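You operate a simulated robot arm through the tools that you are given. There is no shell and no other tool.

You run a simulated robot arm. Do the job below in one go: nothing can be reset, and whatever is moved stays where it is left.

JOB
Put the long blue and the short beige teaspoon away in their drawer bays.
Fine: long in LONG, short in SHORT; leave the other two out and shut the cart drawer. Where these are worked on the way, their far stop is far enough and under half their travel is too little: cart drawer.

It is judged by the outcome, as a careful person would: the job done as asked, and still so three seconds after it is handed in. It fails if anything else is knocked over, pushed out of place, dropped, spilled or broken.

ROBOT AND FRAMES
A 7-joint arm with a two-finger parallel gripper, fixed in place. Base frame: the origin is at the foot of the arm, x ahead of it, y to its left, z up; the work surface is at about z = 86. Readings come in cm, rad, newtons and seconds.
With the tool pointing down near the work surface it reaches from about 24 to 68 cm from the base axis. Its first joint turns from -1.152 to 1.152 rad. Payload 2.4 kg.
Tool frame: the origin (TCP) lies between the finger pads and is the grasp point; the fingertips stand 3 cm ahead of it; z points along the fingers, y is the line along which they close. Largest opening 9.4 cm; finger width 2.8, thickness 1; the body of the gripper, 5 by 9.6 cm, starts 5.5 cm behind the TCP.
Orientation is told as [roll, pitch, yaw] about the base's x, y, z axes, in that order, counted from this pose: with the fingers straight down and closing along the base's y, the tool's x points along the base's -x, its y along +y and its z along -z.

CONTROLS
- The arm moves only by the tool drive_tool. Its argument "increments" is a list of rows, each an object (a shift or turn left out is 0, a gripper value left out holds the last) with "delta_pos": the shift along the tool's x, y, z in cm, a list of three; "angular": the turn, a rotation vector about the tool's x, y, z in rad, a list of three; "gripper": the opening, from 0 (shut) to 1 (fully open). In form: [{"delta_pos": [tx, ty, tz], "angular": [ax, ay, az], "gripper": gripper}, ...]. A call has 1 to 20 rows; each row shifts and turns the commanded pose from where the row before left it, along the tool's axes as they then stand. Each row takes 0.2 s and may step no farther than 5 cm and 0.15 rad from the row before; otherwise, or with a gripper value out of range, the whole call is refused. Where a pose cannot be reached the arm comes as near as it can. A force on the tool above 40 N (or 10 N above the force at the start of the call, whichever is more), or a blocked arm, ends the call early, and 0.2 s more pass. The fingers move at their own pace (about 15.3 cm/s each) and stop on an object; they squeeze with about 38 N. The grip force told is the motor's: it shows also when the fingers shut on nothing. Time passes only in rows, and 0.2 s behind the last, so rows that do not move let the fingers close. It gives the time, the measured TCP pose, the force on the tool (base axes), the opening and the grip force at its end, in the units of the frame above (readings bear some noise), with the torque about the TCP (base axes, N m) and any sound that the robot's microphone picked up.
- Cameras (640 x 400 px; columns grow to the right, rows downward): "scene" is fixed at [2.68, 47.16, 145.49]; the picture's right is [-0.86, -0.51, 0.00], its down [-0.29, 0.49, -0.82] and it looks along [0.42, -0.71, -0.57] (base axes); focal length 284 px, centre (320, 200). "wrist" rides on the gripper at [7.6, 1.4, -10.3] in the tool frame; the picture's right is [-0.18, 0.98, 0.00], its down [-0.75, -0.14, -0.64] and it looks along [-0.63, -0.12, 0.77] (tool axes); focal length 243 px, centre (320, 200). There is no depth. A picture from a camera that has moved, and an enlarged one, comes with that camera's place and axes in the base frame and with its lens. The place of the scene camera against the robot may be out by one fixed shift of up to 1.8 cm in any direction.
- camera(camera): a new picture of that camera. It takes no simulated time.
- enlarge(camera, box): a new picture of the part [left, top, right, bottom] of that camera's present view, enlarged. It takes no simulated time.
- sign_off(): hands the job in; it is judged then, once.

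Places have to be worked out from the pictures, the camera data and where the tool is seen. Open the gripper and draw the arm clear of the work before you hand the job in, unless the task says otherwise.

The tools are called after "Request:" by a JSON object that holds its "op" and its "data". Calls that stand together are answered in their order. drive_tool: Moves the arm, as the interface text tells. Its arguments: {"type":"object","properties":{"increments":{"type":"array","items":{"type":"object","properties":{"delta_pos":{"type":"array","items":{"type":"number"}},"angular":{"type":"array","items":{"type":"number"}},"gripper":{"type":"number"}}}}},"required":["increments"]} The other tools are called the same way: camera (camera) takes a picture; enlarge (camera, box) takes an enlarged picture of a part of a camera's view; sign_off () hands the job in.

At the start:

```text
time: 0.0
eef_pos: [41.48, -7.18, 113.63]
tool_rot: [0.001, -0.001, 0.0]
ft_force: [0.0, -0.5, -0.1]
wrist_torque: [-0.02, 0.01, 0.02]
grip_width: 9.43
grasp_force: 0.0
```

scene: 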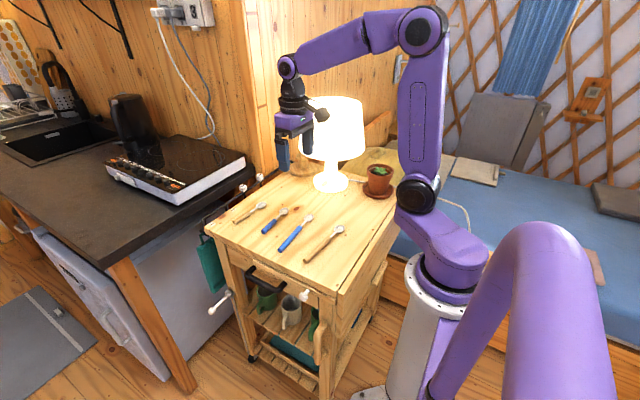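
wrist: 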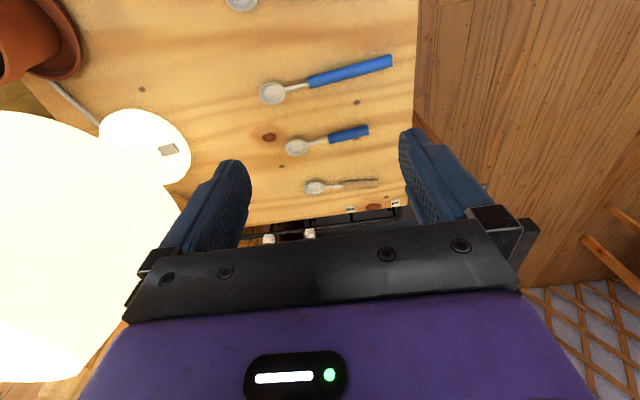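

I see four teaspoons on the cart top and a drawer front with labels apparently at the near/far side. I'll take enlarged views to find the drawer, the handle, and the labels.

Request:
{"op": "enlarge", "data": {"camera": "scene", "box": [190, 160, 410, 300]}}

Request:
{"op": "enlarge", "data": {"camera": "wrist", "box": [220, 0, 440, 250]}}

Request:
{"op": "enlarge", "data": {"camera": "scene", "box": [190, 220, 350, 330]}}

```text
2.86 times, centred on (300, 230) of scene
camera zoom: at [2.68, 47.16, 145.49], right [-0.86, -0.51, 0.0], down [-0.29, 0.49, -0.82], along [0.42, -0.71, -0.57], focal length 810 px, centre (377, 114)
```

zoom: 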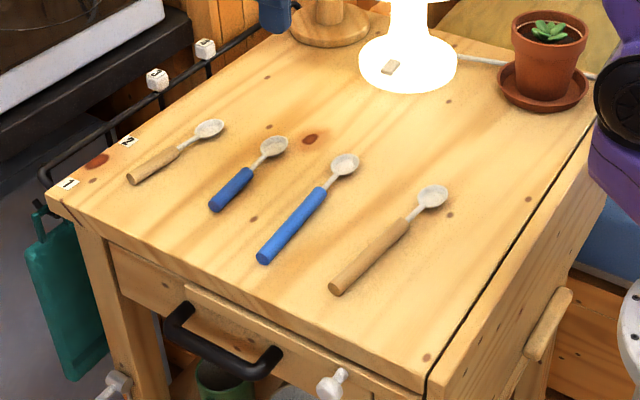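

```text
1.60 times, centred on (330, 125) of wrist
camera zoom: at [33.89, -5.9, 123.92], right [0.18, 0.98, 0.0], down [0.75, -0.14, 0.64], along [0.63, -0.12, -0.77], focal length 388 px, centre (304, 320)
```

zoom: 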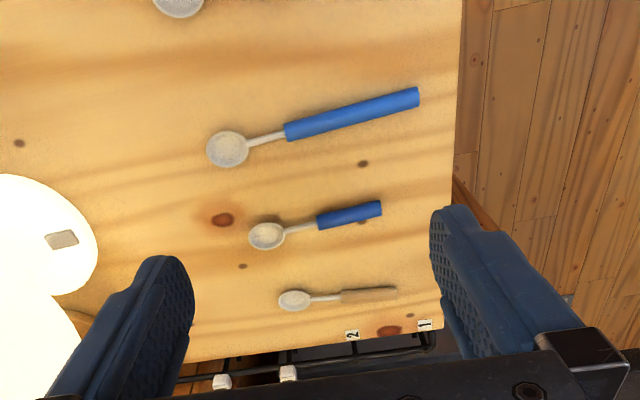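

```text
3.64 times, centred on (270, 275) of scene
camera zoom: at [2.68, 47.16, 145.49], right [-0.86, -0.51, 0.0], down [-0.29, 0.49, -0.82], along [0.42, -0.71, -0.57], focal length 1032 px, centre (502, -73)
```

zoom: 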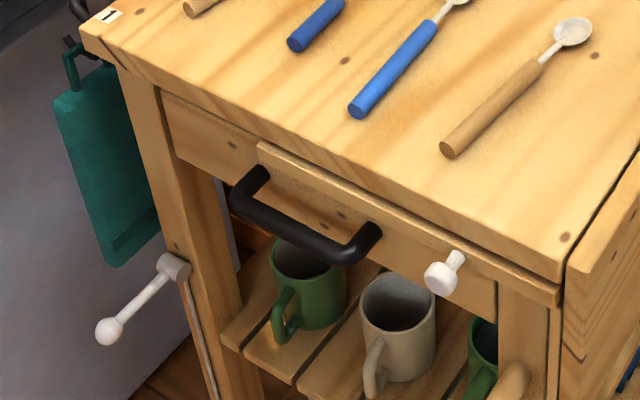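

The drawer is on the cart's +y side, with a black bar handle and some pegs nearby. I'll enlarge further to understand the drawer front, the knob and the rail.

Request:
{"op": "enlarge", "data": {"camera": "scene", "box": [225, 240, 325, 310]}}

Request:
{"op": "enlarge", "data": {"camera": "scene", "box": [280, 250, 380, 320]}}

Request:
{"op": "enlarge", "data": {"camera": "scene", "box": [190, 160, 290, 240]}}

Request:
{"op": "enlarge", "data": {"camera": "wrist", "box": [240, 170, 440, 260]}}

```text
5.71 times, centred on (275, 275) of scene
camera zoom: at [2.68, 47.16, 145.49], right [-0.86, -0.51, 0.0], down [-0.29, 0.49, -0.82], along [0.42, -0.71, -0.57], focal length 1621 px, centre (577, -229)
```

zoom: 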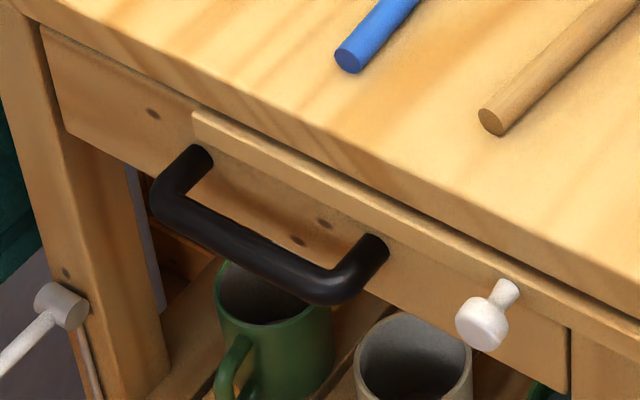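

```text
5.71 times, centred on (330, 285) of scene
camera zoom: at [2.68, 47.16, 145.49], right [-0.86, -0.51, 0.0], down [-0.29, 0.49, -0.82], along [0.42, -0.71, -0.57], focal length 1621 px, centre (263, -286)
```

zoom: 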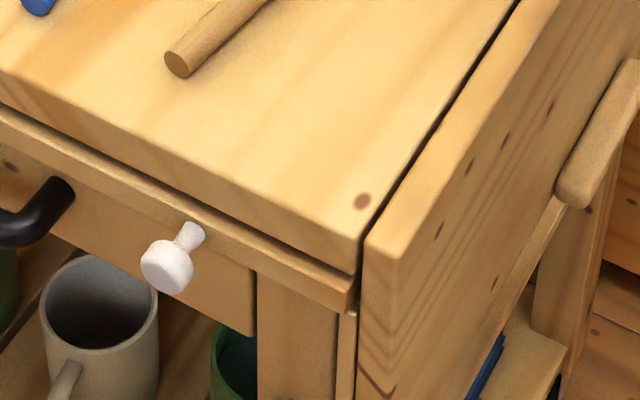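

```text
5.00 times, centred on (240, 200) of scene
camera zoom: at [2.68, 47.16, 145.49], right [-0.86, -0.51, 0.0], down [-0.29, 0.49, -0.82], along [0.42, -0.71, -0.57], focal length 1418 px, centre (720, 200)
```

zoom: 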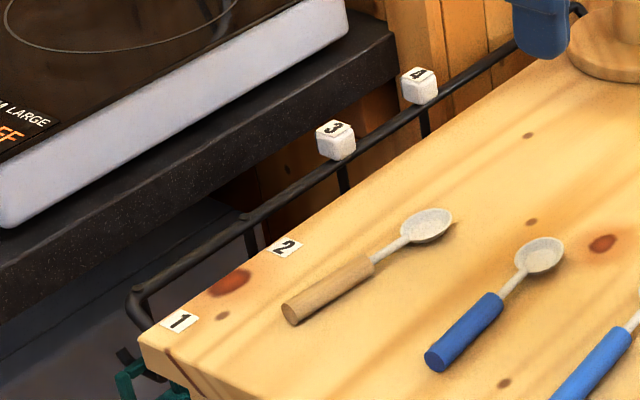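

```text
3.20 times, centred on (340, 215) of wrist
camera zoom: at [33.89, -5.9, 123.92], right [0.18, 0.98, 0.0], down [0.75, -0.14, 0.64], along [0.63, -0.12, -0.77], focal length 776 px, centre (256, 152)
```

zoom: 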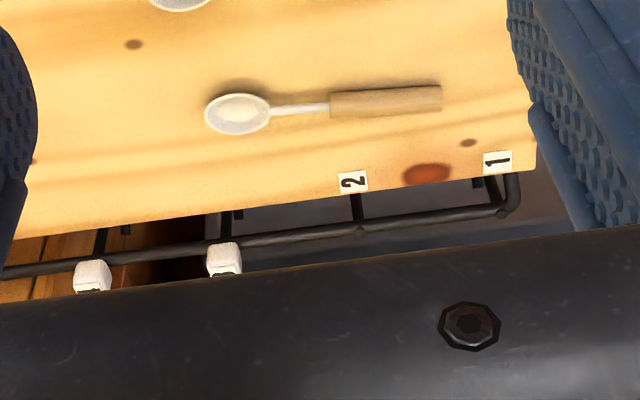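

The drawer front spans roughly x 27–61, z 75–83, and its black bar handle is near x≈44, y≈9, z≈79. I'll move the hand out over the +y side and start tilting it so the fingers point down and toward the drawer (-y).

Request:
{"op": "drive_tool", "data": {"increments": [{"delta_pos": [0, 5, 0]}, {"delta_pos": [0, 5, 0]}, {"delta_pos": [0, 5, 0]}, {"delta_pos": [0, 5, 0]}, {"delta_pos": [0, 5, 0]}, {"delta_pos": [0, 5, 0]}, {"angular": [0.15, 0, 0]}, {"angular": [0.15, 0, 0]}, {"angular": [0.15, 0, 0]}, {"angular": [0.15, 0, 0]}, {"angular": [0.15, 0, 0]}, {"angular": [0.15, 0, 0]}]}}

```text
time: 2.6
eef_pos: [41.45, 22.71, 113.55]
tool_rot: [-0.902, -0.001, -0.002]
ft_force: [0.2, 0.1, 0.0]
wrist_torque: [-0.01, 0.0, 0.01]
grip_width: 9.4
grasp_force: 0.0
```

The tilt was achieved (roll -0.90). I'll look from both cameras now.

Request:
{"op": "camera", "data": {"camera": "wrist"}}

Request:
{"op": "camera", "data": {"camera": "scene"}}

```text
taken
camera wrist: at [33.93, 31.6, 118.93], right [0.19, 0.61, -0.77], down [0.75, 0.42, 0.51], along [0.63, -0.68, -0.38], focal length 243 px, centre (320, 200)
```

wrist: 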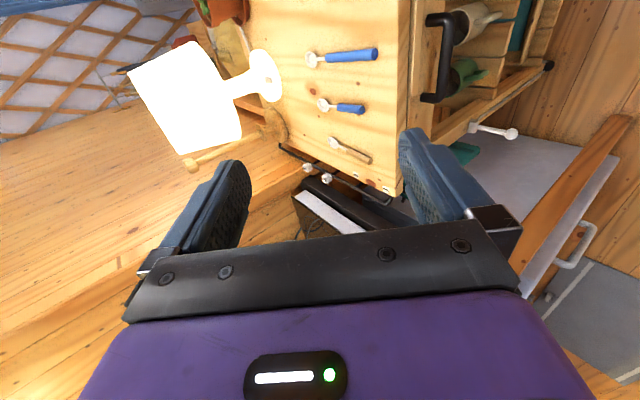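

```text
taken
```

scene: 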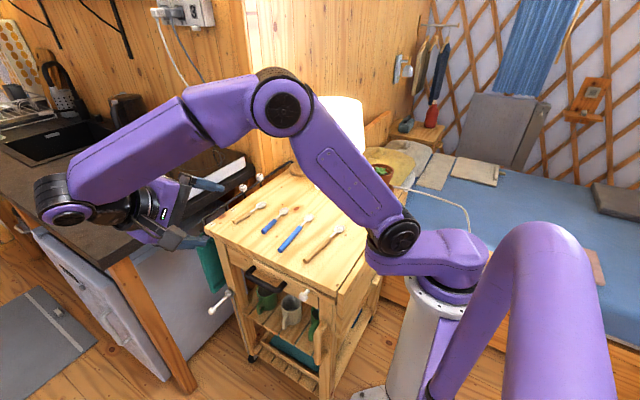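

The wrist camera now sees the handle; I'll enlarge it to pin its position.

Request:
{"op": "enlarge", "data": {"camera": "wrist", "box": [370, 0, 530, 140]}}

```text
2.86 times, centred on (450, 70) of wrist
camera zoom: at [33.93, 31.6, 118.93], right [0.19, 0.61, -0.77], down [0.75, 0.42, 0.51], along [0.63, -0.68, -0.38], focal length 693 px, centre (-51, 571)
```

zoom: 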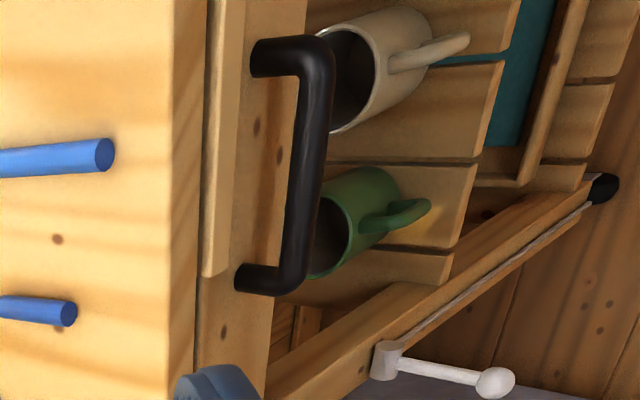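

From the wrist view the bar axis is near y≈9.1, z≈79.3, spanning x≈39.5–51, with the table edge at y≈5.7. I'll tilt further toward horizontal and descend to a pre-grasp pose about 8 cm in front of the bar.

Request:
{"op": "drive_tool", "data": {"increments": [{"angular": [0.15, 0, 0]}, {"angular": [0.15, 0, 0]}, {"delta_pos": [-0.38, 3.38, 2.13]}, {"delta_pos": [-0.38, 3.38, 2.13]}, {"delta_pos": [-0.38, 3.38, 2.13]}, {"delta_pos": [-0.38, 3.38, 2.13]}, {"delta_pos": [-0.38, 3.38, 2.13]}, {"delta_pos": [-0.38, 3.38, 2.13]}, {"delta_pos": [-0.38, 3.38, 2.13]}, {"delta_pos": [-0.38, 3.38, 2.13], "gripper": 0.55}, {"gripper": 0.55}]}}

Request:
{"op": "camera", "data": {"camera": "wrist"}}

Request:
{"op": "camera", "data": {"camera": "scene"}}

```text
time: 5.0
eef_pos: [44.53, 16.63, 82.16]
tool_rot: [-1.198, 0.001, -0.002]
ft_force: [0.2, 0.3, 0.3]
wrist_torque: [-0.01, 0.0, 0.01]
grip_width: 5.19
grasp_force: 0.1
```

```text
taken
camera wrist: at [36.95, 26.64, 84.6], right [0.19, 0.36, -0.92], down [0.75, 0.55, 0.37], along [0.63, -0.76, -0.17], focal length 243 px, centre (320, 200)
```

wrist: 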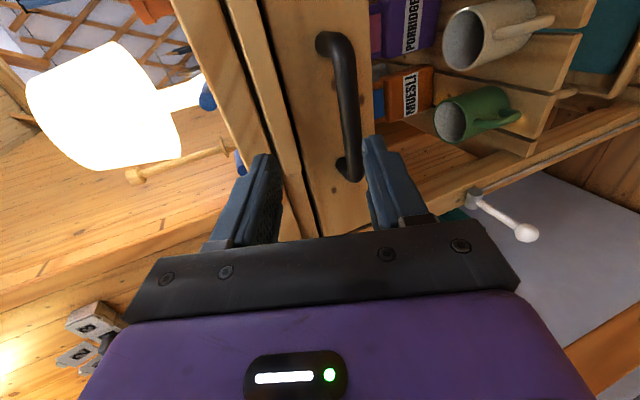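

```text
taken
```

scene: 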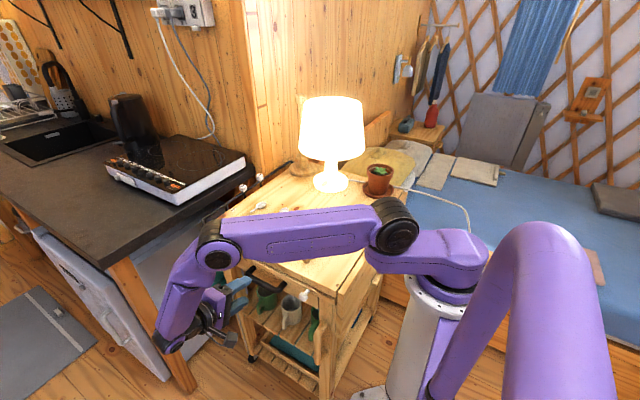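

The tilt and approach were reached. I'll enlarge the wrist view to triangulate the bar against the approach axis before closing in.

Request:
{"op": "enlarge", "data": {"camera": "wrist", "box": [230, 20, 430, 220]}}

Request:
{"op": "enlarge", "data": {"camera": "scene", "box": [180, 180, 400, 320]}}

```text
2.00 times, centred on (330, 120) of wrist
camera zoom: at [36.95, 26.64, 84.6], right [0.19, 0.36, -0.92], down [0.75, 0.55, 0.37], along [0.63, -0.76, -0.17], focal length 485 px, centre (300, 360)
```

zoom: 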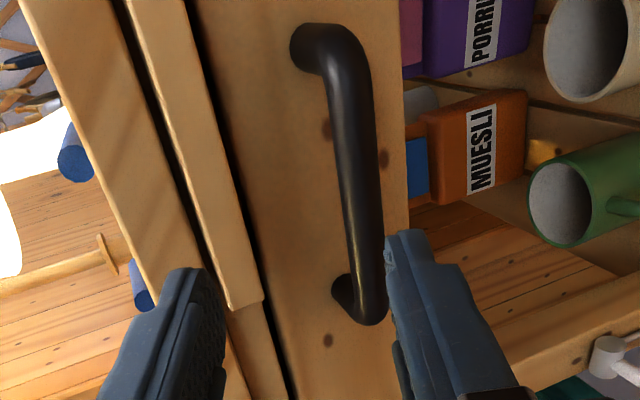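

```text
2.86 times, centred on (290, 250) of scene
camera zoom: at [2.68, 47.16, 145.49], right [-0.86, -0.51, 0.0], down [-0.29, 0.49, -0.82], along [0.42, -0.71, -0.57], focal length 810 px, centre (406, 57)
```

zoom: 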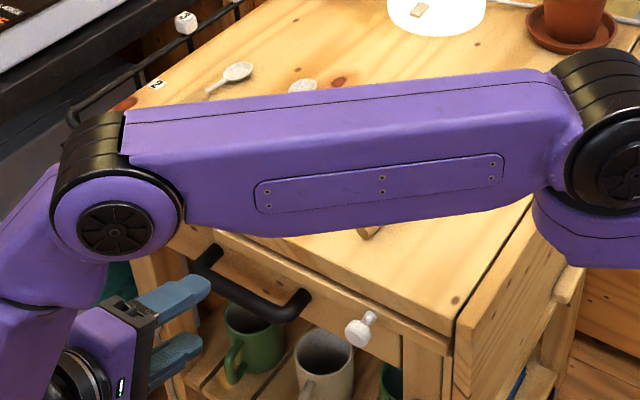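

Triangulating two wrist views puts the bar axis at about y≈7.0, z≈75.8 (x 40–52.4) and the drawer face at y≈3.65. I'll align with it and move in, then close the fingers on the bar.

Request:
{"op": "drive_tool", "data": {"increments": [{"delta_pos": [-1.5, 2.44, 0]}, {"delta_pos": [0, 0, 2.4]}, {"delta_pos": [0, 0, 2.4]}, {"delta_pos": [0, 0, 2.4]}, {"delta_pos": [0, 0, 2.28]}, {}]}}

Request:
{"op": "camera", "data": {"camera": "wrist"}}

Request:
{"op": "enlarge", "data": {"camera": "scene", "box": [150, 180, 370, 340]}}

```text
time: 6.4
eef_pos: [46.13, 8.69, 76.42]
tool_rot: [-1.2, 0.0, -0.001]
ft_force: [-0.1, 0.8, 0.2]
wrist_torque: [0.02, 0.0, 0.01]
grip_width: 5.18
grasp_force: 0.0
```

```text
taken
camera wrist: at [38.46, 18.68, 78.96], right [0.18, 0.36, -0.92], down [0.75, 0.55, 0.36], along [0.63, -0.76, -0.17], focal length 243 px, centre (320, 200)
```

wrist: 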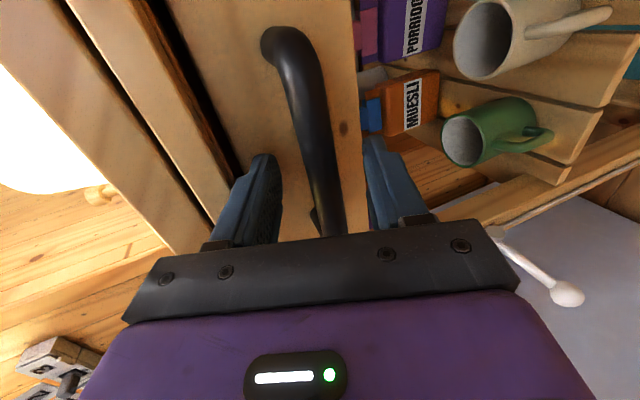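

```text
2.50 times, centred on (260, 260) of scene
camera zoom: at [2.68, 47.16, 145.49], right [-0.86, -0.51, 0.0], down [-0.29, 0.49, -0.82], along [0.42, -0.71, -0.57], focal length 709 px, centre (470, 50)
```

zoom: 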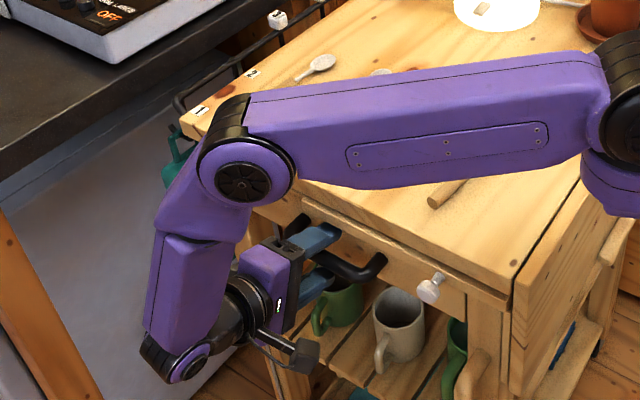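

The bar is centred between the fingers with no contact force. I'll close on it.

Request:
{"op": "drive_tool", "data": {"increments": [{"gripper": 0}, {"gripper": 0}, {"gripper": 0}, {"gripper": 0}]}}

```text
time: 7.4
eef_pos: [46.08, 8.85, 76.32]
tool_rot: [-1.196, 0.003, 0.001]
ft_force: [2.5, 1.1, -23.6]
wrist_torque: [0.21, 0.27, 0.19]
grip_width: 1.74
grasp_force: 44.7
```

Gripped the bar (1.74 cm wide), with a small downward load; I'll relieve it slightly and begin pulling the drawer out along +y in small steps.

Request:
{"op": "drive_tool", "data": {"increments": [{"delta_pos": [0, 0.2, 0.08]}, {"delta_pos": [0, 0.18, -0.466]}, {"delta_pos": [0, 0.36, -0.932]}, {"delta_pos": [0, 0.36, -0.932]}, {"delta_pos": [0, 0.36, -0.932]}]}}

```text
time: 8.6
eef_pos: [46.03, 12.29, 76.39]
tool_rot: [-1.202, 0.001, -0.003]
ft_force: [-2.8, -3.2, 8.4]
wrist_torque: [-0.09, 0.58, 0.05]
grip_width: 1.77
grasp_force: 44.8
```

The drawer slides freely with little drag. I'll keep pulling outward.

Request:
{"op": "drive_tool", "data": {"increments": [{"delta_pos": [0, 0.54, -1.398]}, {"delta_pos": [0, 0.54, -1.398]}, {"delta_pos": [0, 0.54, -1.398]}, {"delta_pos": [0, 0.54, -1.398]}, {"delta_pos": [0, 0.54, -1.398]}, {"delta_pos": [0, 0.54, -1.398]}]}}

Request:
{"op": "camera", "data": {"camera": "scene"}}

```text
time: 10.0
eef_pos: [46.01, 21.22, 76.33]
tool_rot: [-1.198, -0.001, 0.0]
ft_force: [-1.2, -2.3, 9.3]
wrist_torque: [0.01, 0.61, -0.37]
grip_width: 1.79
grasp_force: 44.7
```

```text
taken
```

scene: 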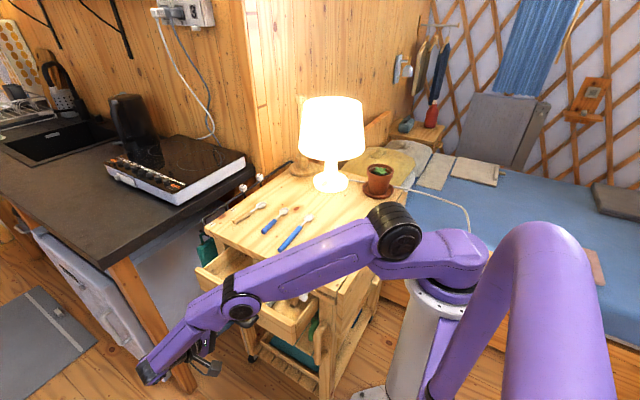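

The drawer is about 12.5 cm open. I'll keep pulling gently toward its far stop.

Request:
{"op": "drive_tool", "data": {"increments": [{"delta_pos": [0, 0.36, -0.932]}, {"delta_pos": [0, 0.36, -0.932]}, {"delta_pos": [0, 0.36, -0.932]}, {"delta_pos": [0, 0.36, -0.932]}, {"delta_pos": [0, 0.36, -0.932]}, {"delta_pos": [0, 0.36, -0.932]}, {"delta_pos": [0, 0.36, -0.932]}, {"delta_pos": [0, 0.36, -0.932]}]}}

Request:
{"op": "enlarge", "data": {"camera": "scene", "box": [130, 180, 370, 390]}}

```text
time: 10.8
eef_pos: [45.89, 23.51, 76.39]
tool_rot: [-1.184, -0.006, 0.01]
ft_force: [7.4, 2.0, -4.9]
wrist_torque: [0.2, 0.77, 0.07]
grip_width: 1.76
grasp_force: 44.7
out of reach, approached as far as the arm can: row 2, 3, 4
stopped in row 4: the force on the tool passed its limit at 48 N (the readings are from after the stop); the commanded pose is now the measured one
```

```text
1.90 times, centred on (250, 285) of scene
camera zoom: at [2.7, 47.17, 145.49], right [-0.86, -0.51, 0.0], down [-0.29, 0.49, -0.82], along [0.42, -0.71, -0.57], focal length 540 px, centre (453, 38)
```

zoom: 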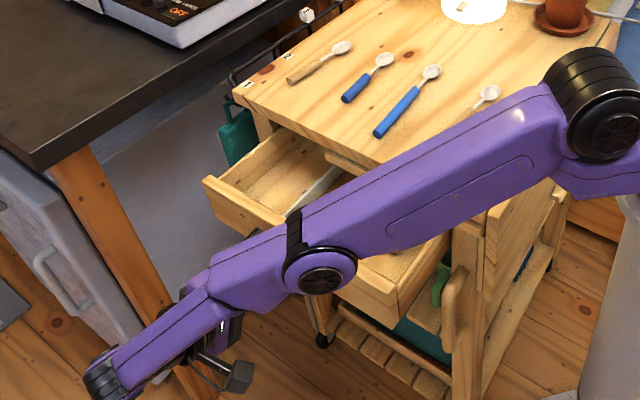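

The arm ran out of reach in this tilted pose with the drawer open ~14.7 cm. Since the handle is now clear of the table edge, I'll loosen the grip slightly and swing the hand around the bar to point straight down, then pull further.

Request:
{"op": "drive_tool", "data": {"increments": [{"gripper": 0.34}, {"gripper": 0.34}, {"delta_pos": [0, -0.27, 0.02], "angular": [-0.15, 0, 0]}, {"delta_pos": [0, -0.27, 0.02], "angular": [-0.15, 0, 0]}, {"delta_pos": [0, -0.27, 0.02], "angular": [-0.15, 0, 0]}, {"delta_pos": [0, -0.27, 0.02], "angular": [-0.15, 0, 0]}, {"delta_pos": [0, -0.27, 0.02], "angular": [-0.15, 0, 0]}]}}

Request:
{"op": "camera", "data": {"camera": "wrist"}}

```text
time: 12.4
eef_pos: [45.86, 22.65, 77.48]
tool_rot: [-0.436, -0.004, 0.004]
ft_force: [-0.2, 0.1, 0.5]
wrist_torque: [-0.02, -0.01, 0.01]
grip_width: 3.21
grasp_force: 0.0
```

```text
taken
camera wrist: at [38.12, 28.08, 86.13], right [0.18, 0.89, -0.41], down [0.75, 0.15, 0.65], along [0.64, -0.43, -0.64], focal length 243 px, centre (320, 200)
```

wrist: 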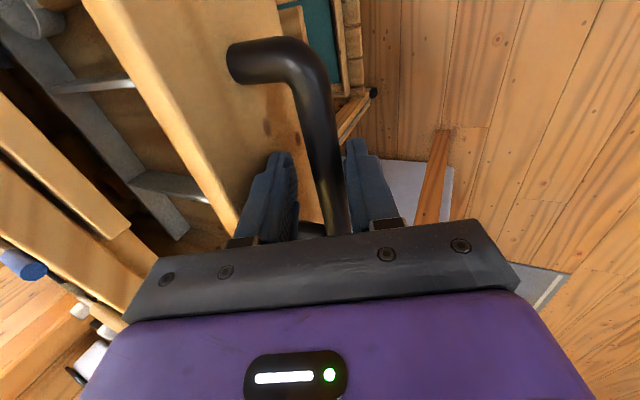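

The hand is swinging around the bar cleanly; I can see the drawer's grey dividers. I'll finish turning to vertical, regrip and pull onward.

Request:
{"op": "drive_tool", "data": {"increments": [{"delta_pos": [0, -0.27, 0.02], "angular": [-0.145, 0, 0]}, {"delta_pos": [0, -0.27, 0.02], "angular": [-0.145, 0, 0]}, {"delta_pos": [0, -0.27, 0.02], "angular": [-0.145, 0, 0]}, {"gripper": 0}, {"gripper": 0}, {"gripper": 0}, {"delta_pos": [0, 0.5, 0]}, {"delta_pos": [0, 1, 0]}, {"delta_pos": [0, 1, 0]}]}}

```text
time: 14.4
eef_pos: [45.85, 24.34, 77.57]
tool_rot: [-0.003, -0.003, 0.007]
ft_force: [-2.0, -1.2, -2.2]
wrist_torque: [0.01, 0.0, 0.47]
grip_width: 1.74
grasp_force: 45.4
```

Regripped vertically and the drawer is moving again with little drag. I'll continue pulling.

Request:
{"op": "drive_tool", "data": {"increments": [{"delta_pos": [0, 1, 0]}, {"delta_pos": [0, 1, 0]}, {"delta_pos": [0, 1, 0]}, {"delta_pos": [0, 1, 0]}, {"delta_pos": [0, 1, 0]}, {"delta_pos": [0, 1, 0]}, {"delta_pos": [0, 1, 0]}, {"delta_pos": [0, 1, 0]}]}}

Request:
{"op": "camera", "data": {"camera": "scene"}}

```text
time: 16.2
eef_pos: [45.82, 32.34, 77.61]
tool_rot: [-0.002, -0.007, 0.007]
ft_force: [2.1, -2.6, 1.5]
wrist_torque: [0.04, 0.39, 0.51]
grip_width: 1.75
grasp_force: 45.3
```

```text
taken
```

scene: 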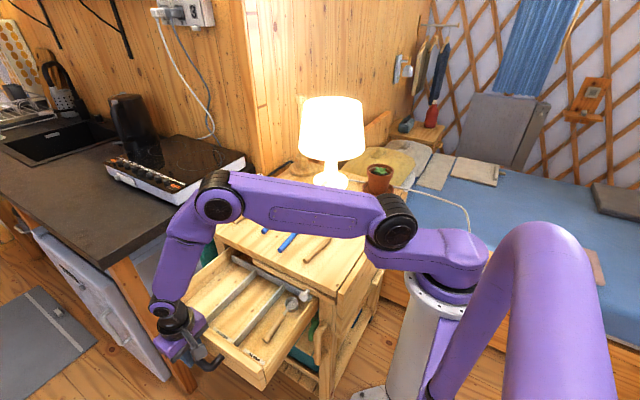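

The drawer is ~25 cm open and its bays run along y; one bay already seems to hold a spoon. I'll enlarge to read the bay labels.

Request:
{"op": "enlarge", "data": {"camera": "scene", "box": [170, 230, 340, 390]}}

Request:
{"op": "camera", "data": {"camera": "wrist"}}

```text
2.50 times, centred on (255, 310) of scene
camera zoom: at [2.69, 47.15, 145.49], right [-0.86, -0.51, 0.0], down [-0.29, 0.49, -0.82], along [0.42, -0.71, -0.57], focal length 709 px, centre (482, -75)
```

zoom: 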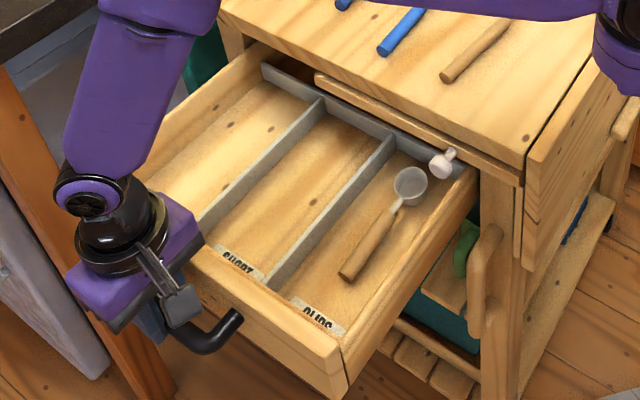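

```text
taken
camera wrist: at [38.11, 33.62, 87.85], right [0.18, 0.98, 0.0], down [0.75, -0.14, 0.65], along [0.64, -0.12, -0.76], focal length 243 px, centre (320, 200)
```

wrist: 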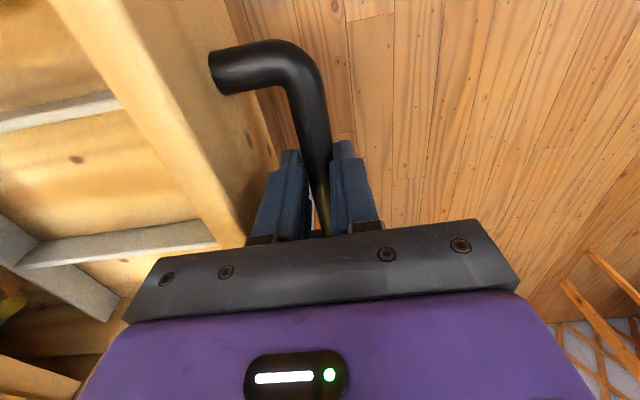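

I can read SHORT on the middle bay and something else (e.g. "CLIPS") on the right bay that already holds a utensil; the left bay's label is hidden. I'll pull a little more to find the far stop.

Request:
{"op": "drive_tool", "data": {"increments": [{"delta_pos": [0, 0.7, 0]}, {"delta_pos": [0, 0.7, 0]}, {"delta_pos": [0, 0.7, 0]}, {"delta_pos": [0, 0.7, 0]}, {"delta_pos": [0, 0.7, 0]}]}}

```text
time: 17.4
eef_pos: [45.88, 35.81, 77.54]
tool_rot: [-0.001, -0.007, 0.007]
ft_force: [3.5, -2.4, 8.9]
wrist_torque: [0.0, -0.11, 0.51]
grip_width: 1.77
grasp_force: 45.1
```

Still sliding freely. A few more centimetres.

Request:
{"op": "drive_tool", "data": {"increments": [{"delta_pos": [0, 0.7, 0]}, {"delta_pos": [0, 0.7, 0]}, {"delta_pos": [0, 0.7, 0]}, {"delta_pos": [0, 0.7, 0]}, {"delta_pos": [0, 0.7, 0]}]}}

Request:
{"op": "enlarge", "data": {"camera": "scene", "box": [150, 210, 350, 390]}}

```text
time: 18.6
eef_pos: [45.81, 39.37, 77.65]
tool_rot: [0.0, -0.007, 0.006]
ft_force: [5.6, -3.2, 10.1]
wrist_torque: [0.02, -0.3, 0.54]
grip_width: 1.75
grasp_force: 44.6
```

```text
2.22 times, centred on (250, 300) of scene
camera zoom: at [2.68, 47.14, 145.5], right [-0.86, -0.51, 0.0], down [-0.29, 0.49, -0.82], along [0.42, -0.71, -0.57], focal length 630 px, centre (476, -22)
```

zoom: 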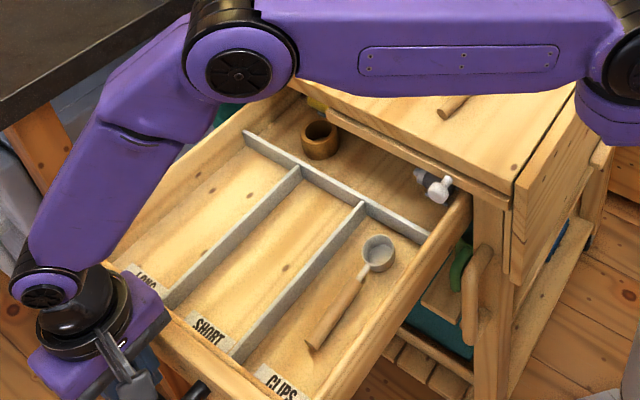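

All labels are now readable: LONG (far +x), SHORT (middle), CLIPS (near), and the drawer is ~32 cm open. I'll release the handle, rise straight up, and move back over the drawer to look down with the wrist camera.

Request:
{"op": "drive_tool", "data": {"increments": [{"gripper": 0.36}, {"gripper": 0.36}, {"delta_pos": [0, 0, -1.5]}, {"delta_pos": [0, 0, -3]}, {"delta_pos": [0, 0, -5]}, {"delta_pos": [0, 0, -5]}, {"delta_pos": [0, 0, -5]}, {"delta_pos": [0, 0, -5]}, {"delta_pos": [2, -4, -2]}, {"delta_pos": [2, -4, 0]}, {"delta_pos": [2, -4, 0]}, {"delta_pos": [2, -4, 0]}, {"delta_pos": [2, -4, 0]}]}}

Request:
{"op": "camera", "data": {"camera": "wrist"}}

Request:
{"op": "camera", "data": {"camera": "scene"}}

```text
time: 21.4
eef_pos: [35.52, 19.23, 104.07]
tool_rot: [-0.001, -0.006, 0.006]
ft_force: [0.5, -1.4, 0.4]
wrist_torque: [0.03, -0.03, 0.02]
grip_width: 3.37
grasp_force: 0.1
```

```text
taken
camera wrist: at [27.99, 20.47, 114.33], right [0.18, 0.98, 0.0], down [0.75, -0.14, 0.65], along [0.64, -0.12, -0.76], focal length 243 px, centre (320, 200)
```

wrist: 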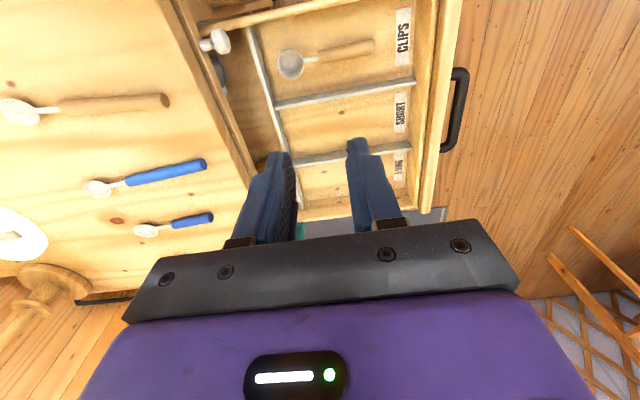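

```text
taken
```

scene: 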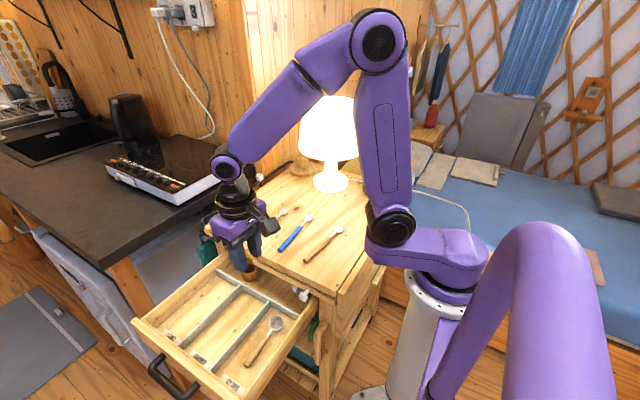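

The drawer stayed open and all bays are visible. I'll enlarge for exact geometry.

Request:
{"op": "enlarge", "data": {"camera": "wrist", "box": [200, 0, 480, 225]}}

Request:
{"op": "enlarge", "data": {"camera": "scene", "box": [120, 230, 330, 400]}}

Request:
{"op": "enlarge", "data": {"camera": "wrist", "box": [0, 60, 260, 260]}}

```text
1.78 times, centred on (340, 112) of wrist
camera zoom: at [27.99, 20.47, 114.33], right [0.18, 0.98, 0.0], down [0.75, -0.14, 0.65], along [0.64, -0.12, -0.76], focal length 431 px, centre (284, 356)
```

zoom: 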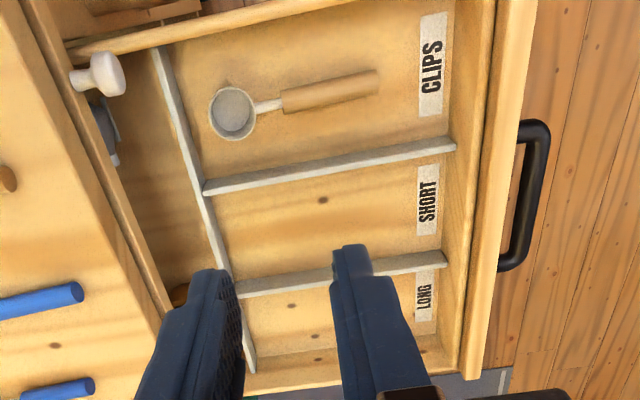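

```text
2.35 times, centred on (225, 315) of scene
camera zoom: at [2.68, 47.16, 145.49], right [-0.86, -0.51, 0.0], down [-0.29, 0.49, -0.82], along [0.42, -0.71, -0.57], focal length 668 px, centre (544, -71)
```

zoom: 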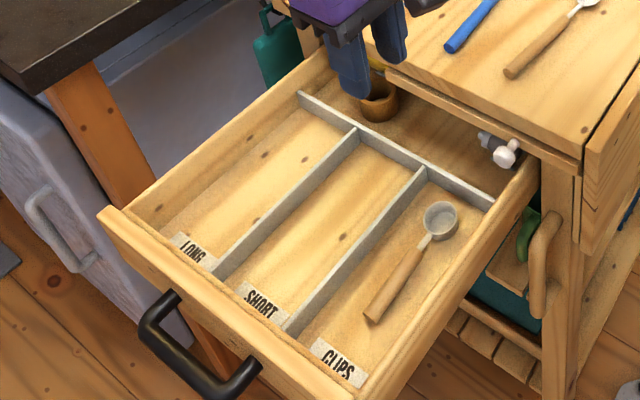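

```text
2.00 times, centred on (130, 160) of wrist
camera zoom: at [27.99, 20.47, 114.33], right [0.18, 0.98, 0.0], down [0.75, -0.14, 0.65], along [0.64, -0.12, -0.76], focal length 485 px, centre (700, 280)
```

zoom: 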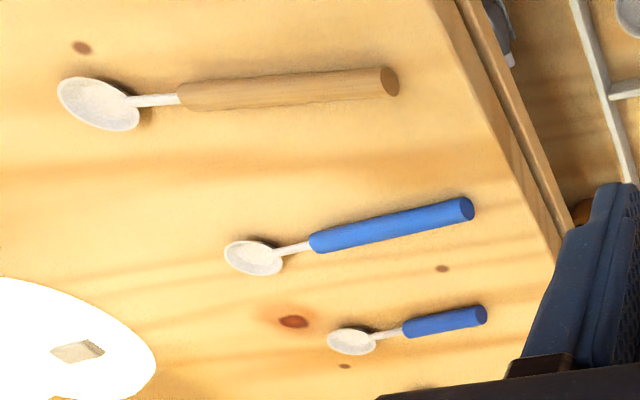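

Bay geometry works out to: floor z≈72.7, bays y≈11–32.8, SHORT x≈40.7–51, LONG x≈51.6–62. The long blue spoon lies about x 42.2–43, y −16.7 to 1.9, so I'll move above its handle and turn the hand so the fingers close across it.

Request:
{"op": "drive_tool", "data": {"increments": [{"delta_pos": [-1.19, -4.04, 0], "gripper": 0.5}, {"delta_pos": [-1.19, -4.04, 0]}, {"delta_pos": [-1.19, -4.04, 0]}, {"delta_pos": [-1.19, -4.04, 0]}, {"delta_pos": [-1.19, -4.04, 0]}, {"delta_pos": [-1.19, -4.04, 0]}, {"angular": [0, 0, 0.1496]}, {"angular": [0, 0, 0.1496]}, {"angular": [0, 0, 0.1496]}, {"angular": [0, 0, 0.1496]}, {"angular": [0, 0, 0.1496]}, {"angular": [0, 0, 0.1496]}, {"angular": [0, 0, 0.1496]}, {"angular": [0, 0, 0.1496]}, {"angular": [0, 0, 0.1496]}, {"angular": [0, 0, 0.1496]}, {}]}}

Request:
{"op": "camera", "data": {"camera": "wrist"}}

Request:
{"op": "camera", "data": {"camera": "scene"}}

```text
time: 25.0
eef_pos: [42.94, -4.86, 104.11]
tool_rot: [0.006, -0.001, -1.49]
ft_force: [0.2, 0.3, -0.6]
wrist_torque: [0.0, 0.02, 0.01]
grip_width: 4.69
grasp_force: 0.0
```

```text
taken
camera wrist: at [43.72, 2.72, 114.44], right [0.99, -0.11, 0.01], down [-0.08, -0.76, 0.64], along [-0.06, -0.64, -0.77], focal length 243 px, centre (320, 200)
```

wrist: 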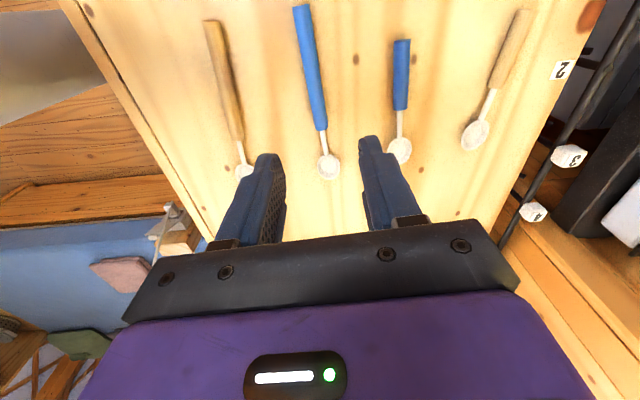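

```text
taken
```

scene: 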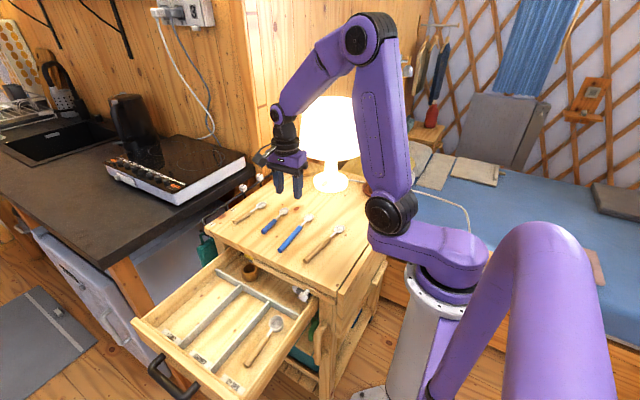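

All four spoons are visible. I'll enlarge to refine the spoon positions and orientations.

Request:
{"op": "enlarge", "data": {"camera": "wrist", "box": [200, 0, 440, 190]}}

Request:
{"op": "enlarge", "data": {"camera": "wrist", "box": [380, 0, 600, 180]}}

```text
2.11 times, centred on (320, 95) of wrist
camera zoom: at [43.72, 2.72, 114.44], right [0.99, -0.11, 0.01], down [-0.08, -0.76, 0.64], along [-0.06, -0.64, -0.77], focal length 511 px, centre (320, 421)
```

zoom: 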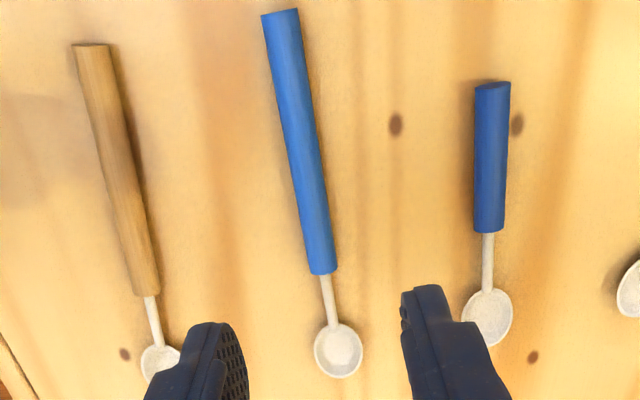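

```text
2.22 times, centred on (490, 90) of wrist
camera zoom: at [43.72, 2.72, 114.44], right [0.99, -0.11, 0.01], down [-0.08, -0.76, 0.64], along [-0.06, -0.64, -0.77], focal length 539 px, centre (-58, 444)
```

zoom: 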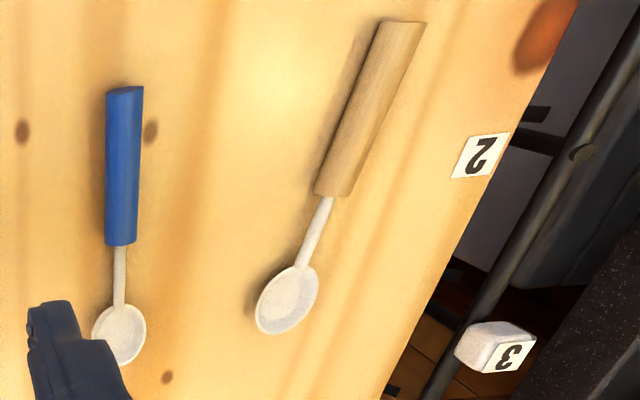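

The blue long handle's centreline is at x≈42.6 at y=−5, about 0.35 cm from my current TCP. I'll correct that, tweak yaw, and descend to just above the handle.

Request:
{"op": "drive_tool", "data": {"increments": [{"delta_pos": [0, -0.36, 0], "angular": [0, 0, 0.022]}, {"delta_pos": [0, 0, 4]}, {"delta_pos": [0, 0, 4]}, {"delta_pos": [0, 0, 3]}, {"delta_pos": [0, 0, 1]}, {}]}}

Request:
{"op": "camera", "data": {"camera": "wrist"}}

Request:
{"op": "enlarge", "data": {"camera": "scene", "box": [200, 130, 400, 280]}}

```text
time: 26.4
eef_pos: [42.68, -4.93, 92.2]
tool_rot: [0.006, -0.002, -1.513]
ft_force: [-0.7, 0.3, 0.8]
wrist_torque: [0.0, 0.0, -0.04]
grip_width: 4.72
grasp_force: 0.0
```

```text
taken
camera wrist: at [43.66, 2.63, 102.45], right [0.99, -0.13, 0.01], down [-0.1, -0.76, 0.64], along [-0.08, -0.64, -0.77], focal length 243 px, centre (320, 200)
```

wrist: 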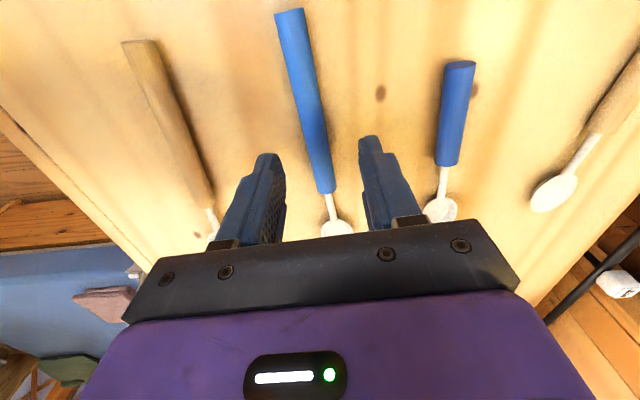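

```text
2.67 times, centred on (300, 205) of scene
camera zoom: at [2.68, 47.16, 145.49], right [-0.86, -0.51, 0.0], down [-0.29, 0.49, -0.82], along [0.42, -0.71, -0.57], focal length 756 px, centre (373, 187)
```

zoom: 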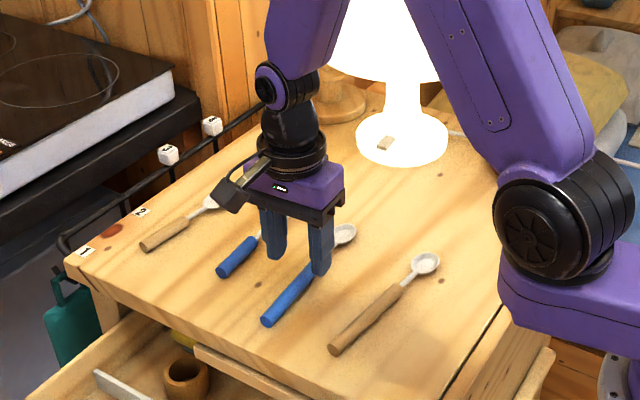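

The handle is between the fingers. I'll zoom in on the wrist view to check lateral centring before the last few centimetres.

Request:
{"op": "enlarge", "data": {"camera": "wrist", "box": [240, 60, 400, 240]}}

```text
2.22 times, centred on (320, 150) of wrist
camera zoom: at [43.66, 2.63, 102.45], right [0.99, -0.13, 0.01], down [-0.1, -0.76, 0.64], along [-0.08, -0.64, -0.77], focal length 539 px, centre (320, 311)
```

zoom: 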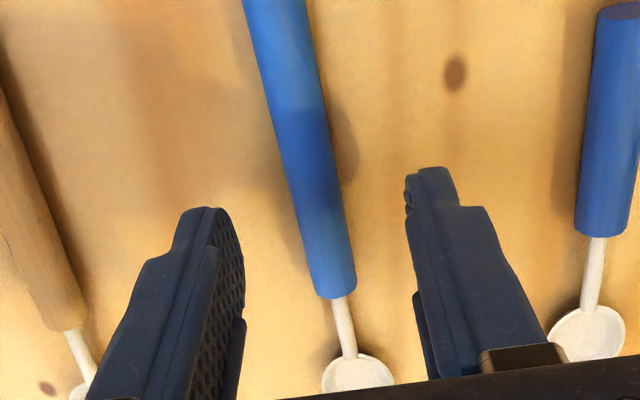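

The handle is ~0.2 cm toward −x from centre; I'll correct, descend so the fingertips are ~0.25 cm above the table, then close gently and check.

Request:
{"op": "drive_tool", "data": {"increments": [{"delta_pos": [0, -0.22, 0], "angular": [0, 0, 0.012]}, {"delta_pos": [0, 0, 1]}, {"delta_pos": [0, 0, 1]}, {"delta_pos": [0, 0, 0.6]}, {"delta_pos": [0, 0, 0.3]}, {}]}}

Request:
{"op": "enlarge", "data": {"camera": "scene", "box": [230, 170, 350, 270]}}

Request:
{"op": "camera", "data": {"camera": "wrist"}}

```text
time: 27.8
eef_pos: [42.37, -4.94, 89.15]
tool_rot: [0.004, -0.002, -1.523]
ft_force: [-0.1, 0.0, -0.6]
wrist_torque: [0.0, 0.03, 0.02]
grip_width: 4.68
grasp_force: 0.0
```

```text
4.00 times, centred on (290, 220) of scene
camera zoom: at [2.68, 47.16, 145.49], right [-0.86, -0.51, 0.0], down [-0.29, 0.49, -0.82], along [0.42, -0.71, -0.57], focal length 1135 px, centre (440, 120)
```

zoom: 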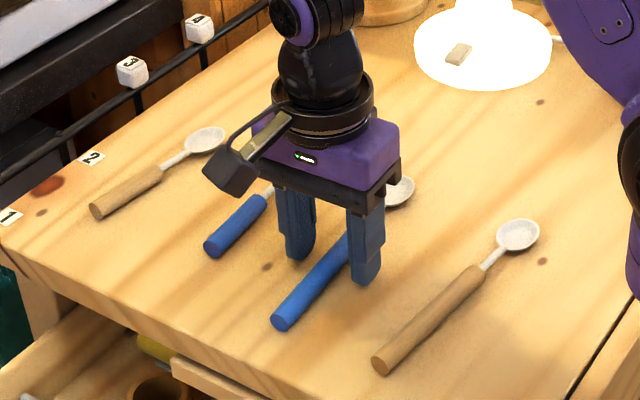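

```text
taken
camera wrist: at [43.53, 2.62, 99.53], right [0.99, -0.14, 0.01], down [-0.11, -0.76, 0.64], along [-0.08, -0.64, -0.77], focal length 243 px, centre (320, 200)
```

wrist: 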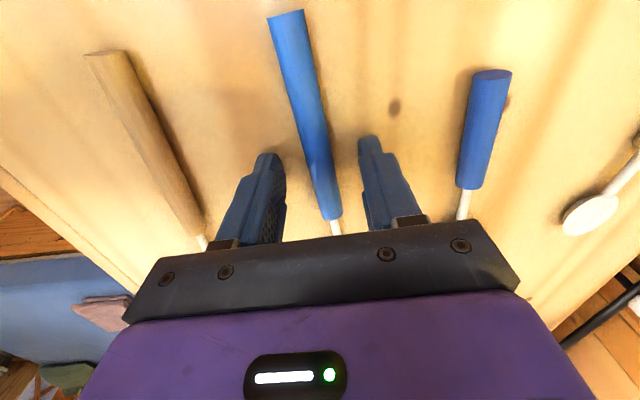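

The fingers straddle the handle with no contact force. Closing now.

Request:
{"op": "drive_tool", "data": {"increments": [{"gripper": 0.25}, {"gripper": 0.0}, {"gripper": 0.0}, {"gripper": 0.0}]}}

```text
time: 28.8
eef_pos: [42.55, -4.98, 89.16]
tool_rot: [0.007, -0.001, -1.523]
ft_force: [0.2, 0.0, -0.2]
wrist_torque: [-0.02, -0.01, 0.0]
grip_width: 1.41
grasp_force: 37.8
```

Gripped at 1.41 cm, matching the handle. I'll lift and verify.

Request:
{"op": "drive_tool", "data": {"increments": [{"delta_pos": [0, 0, -1]}, {"delta_pos": [0, 0, -2]}, {"delta_pos": [0, 0, -3]}, {"delta_pos": [0, 0, -3]}, {}]}}

Request:
{"op": "camera", "data": {"camera": "wrist"}}

Request:
{"op": "enlarge", "data": {"camera": "scene", "box": [200, 130, 380, 270]}}

```text
time: 30.0
eef_pos: [42.55, -4.91, 98.34]
tool_rot: [0.005, -0.003, -1.524]
ft_force: [-0.6, -0.1, -0.2]
wrist_torque: [0.0, -0.04, 0.0]
grip_width: 1.41
grasp_force: 37.9
```

```text
taken
camera wrist: at [43.54, 2.69, 108.58], right [0.99, -0.14, 0.01], down [-0.11, -0.76, 0.64], along [-0.08, -0.64, -0.77], focal length 243 px, centre (320, 200)
```

wrist: 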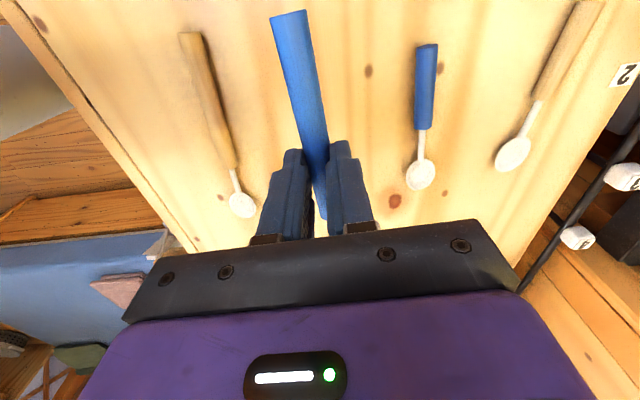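

```text
2.86 times, centred on (290, 200) of scene
camera zoom: at [2.68, 47.16, 145.49], right [-0.86, -0.51, 0.0], down [-0.29, 0.49, -0.82], along [0.42, -0.71, -0.57], focal length 810 px, centre (406, 200)
```

zoom: 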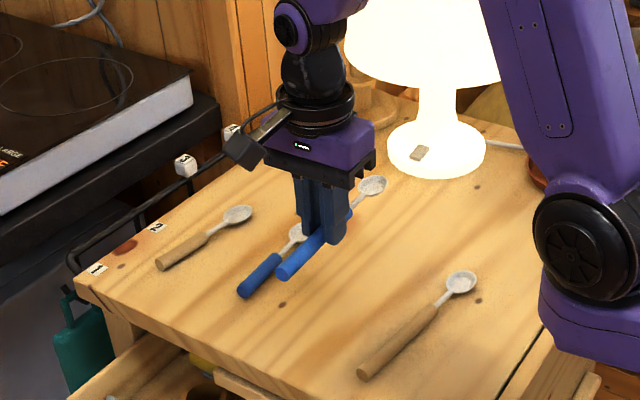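

The spoon is held level. I'll carry it over to above the LONG bay (target TCP x≈56.6, y≈24.3), aligning it with the bay.

Request:
{"op": "drive_tool", "data": {"increments": [{"angular": [0, 0, 0.047]}, {"delta_pos": [3.65, 1.756, 0]}, {"delta_pos": [3.65, 1.756, 0]}, {"delta_pos": [3.65, 1.756, 0]}, {"delta_pos": [3.65, 1.756, 0]}, {"delta_pos": [3.65, 1.756, 0]}, {"delta_pos": [3.65, 1.756, 0]}, {"delta_pos": [3.65, 1.756, 0]}, {"delta_pos": [3.65, 1.756, 0]}, {}]}}

Request:
{"op": "camera", "data": {"camera": "wrist"}}

Request:
{"op": "camera", "data": {"camera": "scene"}}

```text
time: 32.2
eef_pos: [56.52, 24.3, 98.25]
tool_rot: [0.007, -0.002, -1.571]
ft_force: [-0.2, -0.4, -0.2]
wrist_torque: [-0.02, 0.0, 0.0]
grip_width: 1.43
grasp_force: 37.6
```

```text
taken
camera wrist: at [57.83, 31.86, 108.64], right [0.98, -0.18, 0.01], down [-0.14, -0.75, 0.64], along [-0.11, -0.63, -0.77], focal length 243 px, centre (320, 200)
```

wrist: 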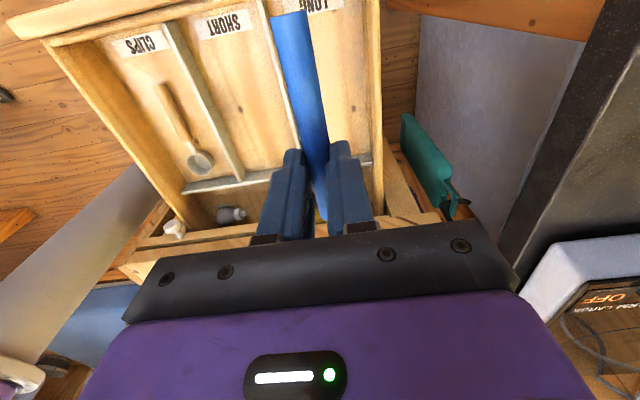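

```text
taken
```

scene: 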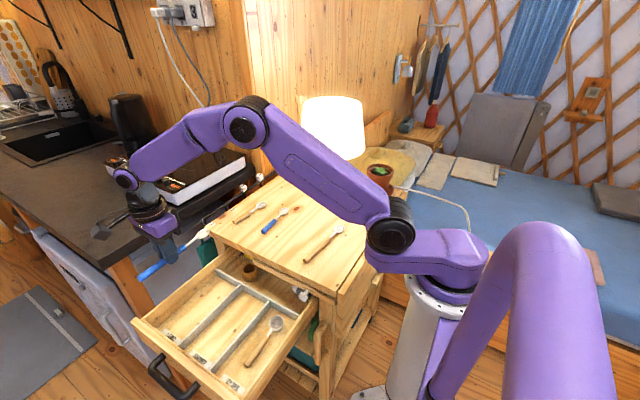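

I'll enlarge this wrist view to check the LONG bay walls relative to the spoon.

Request:
{"op": "enlarge", "data": {"camera": "wrist", "box": [180, 0, 400, 240]}}

```text
1.67 times, centred on (290, 120) of wrist
camera zoom: at [57.83, 31.86, 108.64], right [0.98, -0.18, 0.01], down [-0.14, -0.75, 0.64], along [-0.11, -0.63, -0.77], focal length 404 px, centre (370, 333)
```

zoom: 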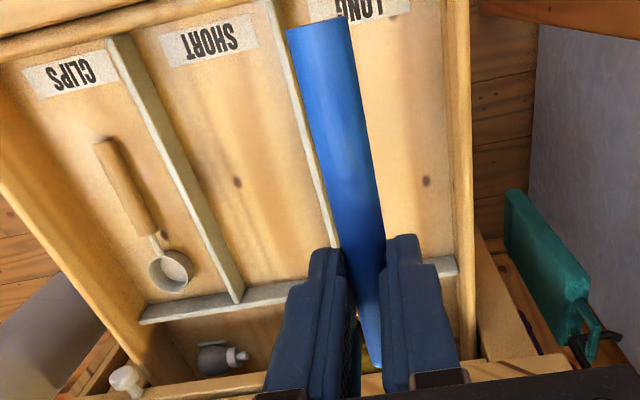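

The LONG bay spans x≈52.1–62.1 (cross wall at y≈10.9), so the spoon is centred well at x≈56.5. I'll lower it into the bay, stopping about 1 cm above the estimated floor.

Request:
{"op": "drive_tool", "data": {"increments": [{"delta_pos": [0, 0, 4.5]}, {"delta_pos": [0, 0, 4.5]}, {"delta_pos": [0, 0, 4.5]}, {"delta_pos": [0, 0, 4]}, {"delta_pos": [0, 0, 2]}, {"delta_pos": [0, 0, 1.5]}, {}]}}

Request:
{"op": "camera", "data": {"camera": "wrist"}}

Request:
{"op": "enlarge", "data": {"camera": "scene", "box": [90, 210, 330, 400]}}

```text
time: 33.8
eef_pos: [56.84, 24.18, 77.35]
tool_rot: [0.005, -0.002, -1.572]
ft_force: [-0.4, 1.3, -0.6]
wrist_torque: [0.0, -0.01, 0.01]
grip_width: 1.4
grasp_force: 38.6
```

```text
taken
camera wrist: at [58.11, 31.74, 87.61], right [0.98, -0.18, 0.01], down [-0.14, -0.75, 0.64], along [-0.11, -0.63, -0.77], focal length 243 px, centre (320, 200)
```

wrist: 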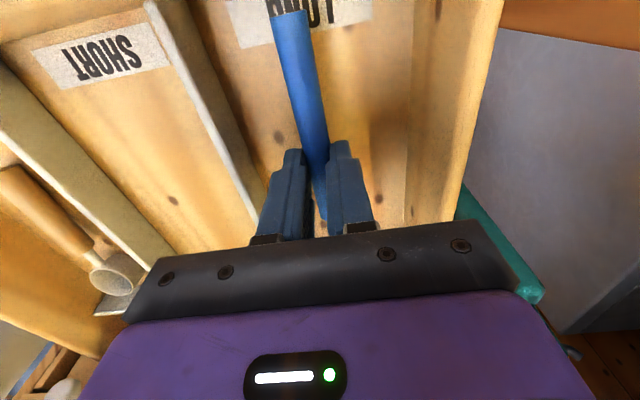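

```text
2.11 times, centred on (210, 305) of scene
camera zoom: at [2.68, 47.16, 145.49], right [-0.86, -0.51, 0.0], down [-0.29, 0.49, -0.82], along [0.42, -0.71, -0.57], focal length 597 px, centre (552, -21)
```

zoom: 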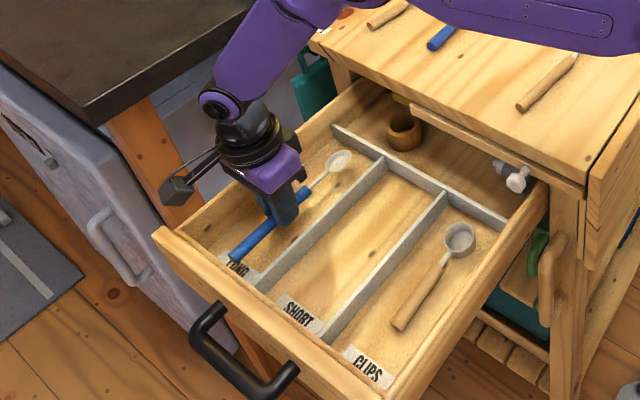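

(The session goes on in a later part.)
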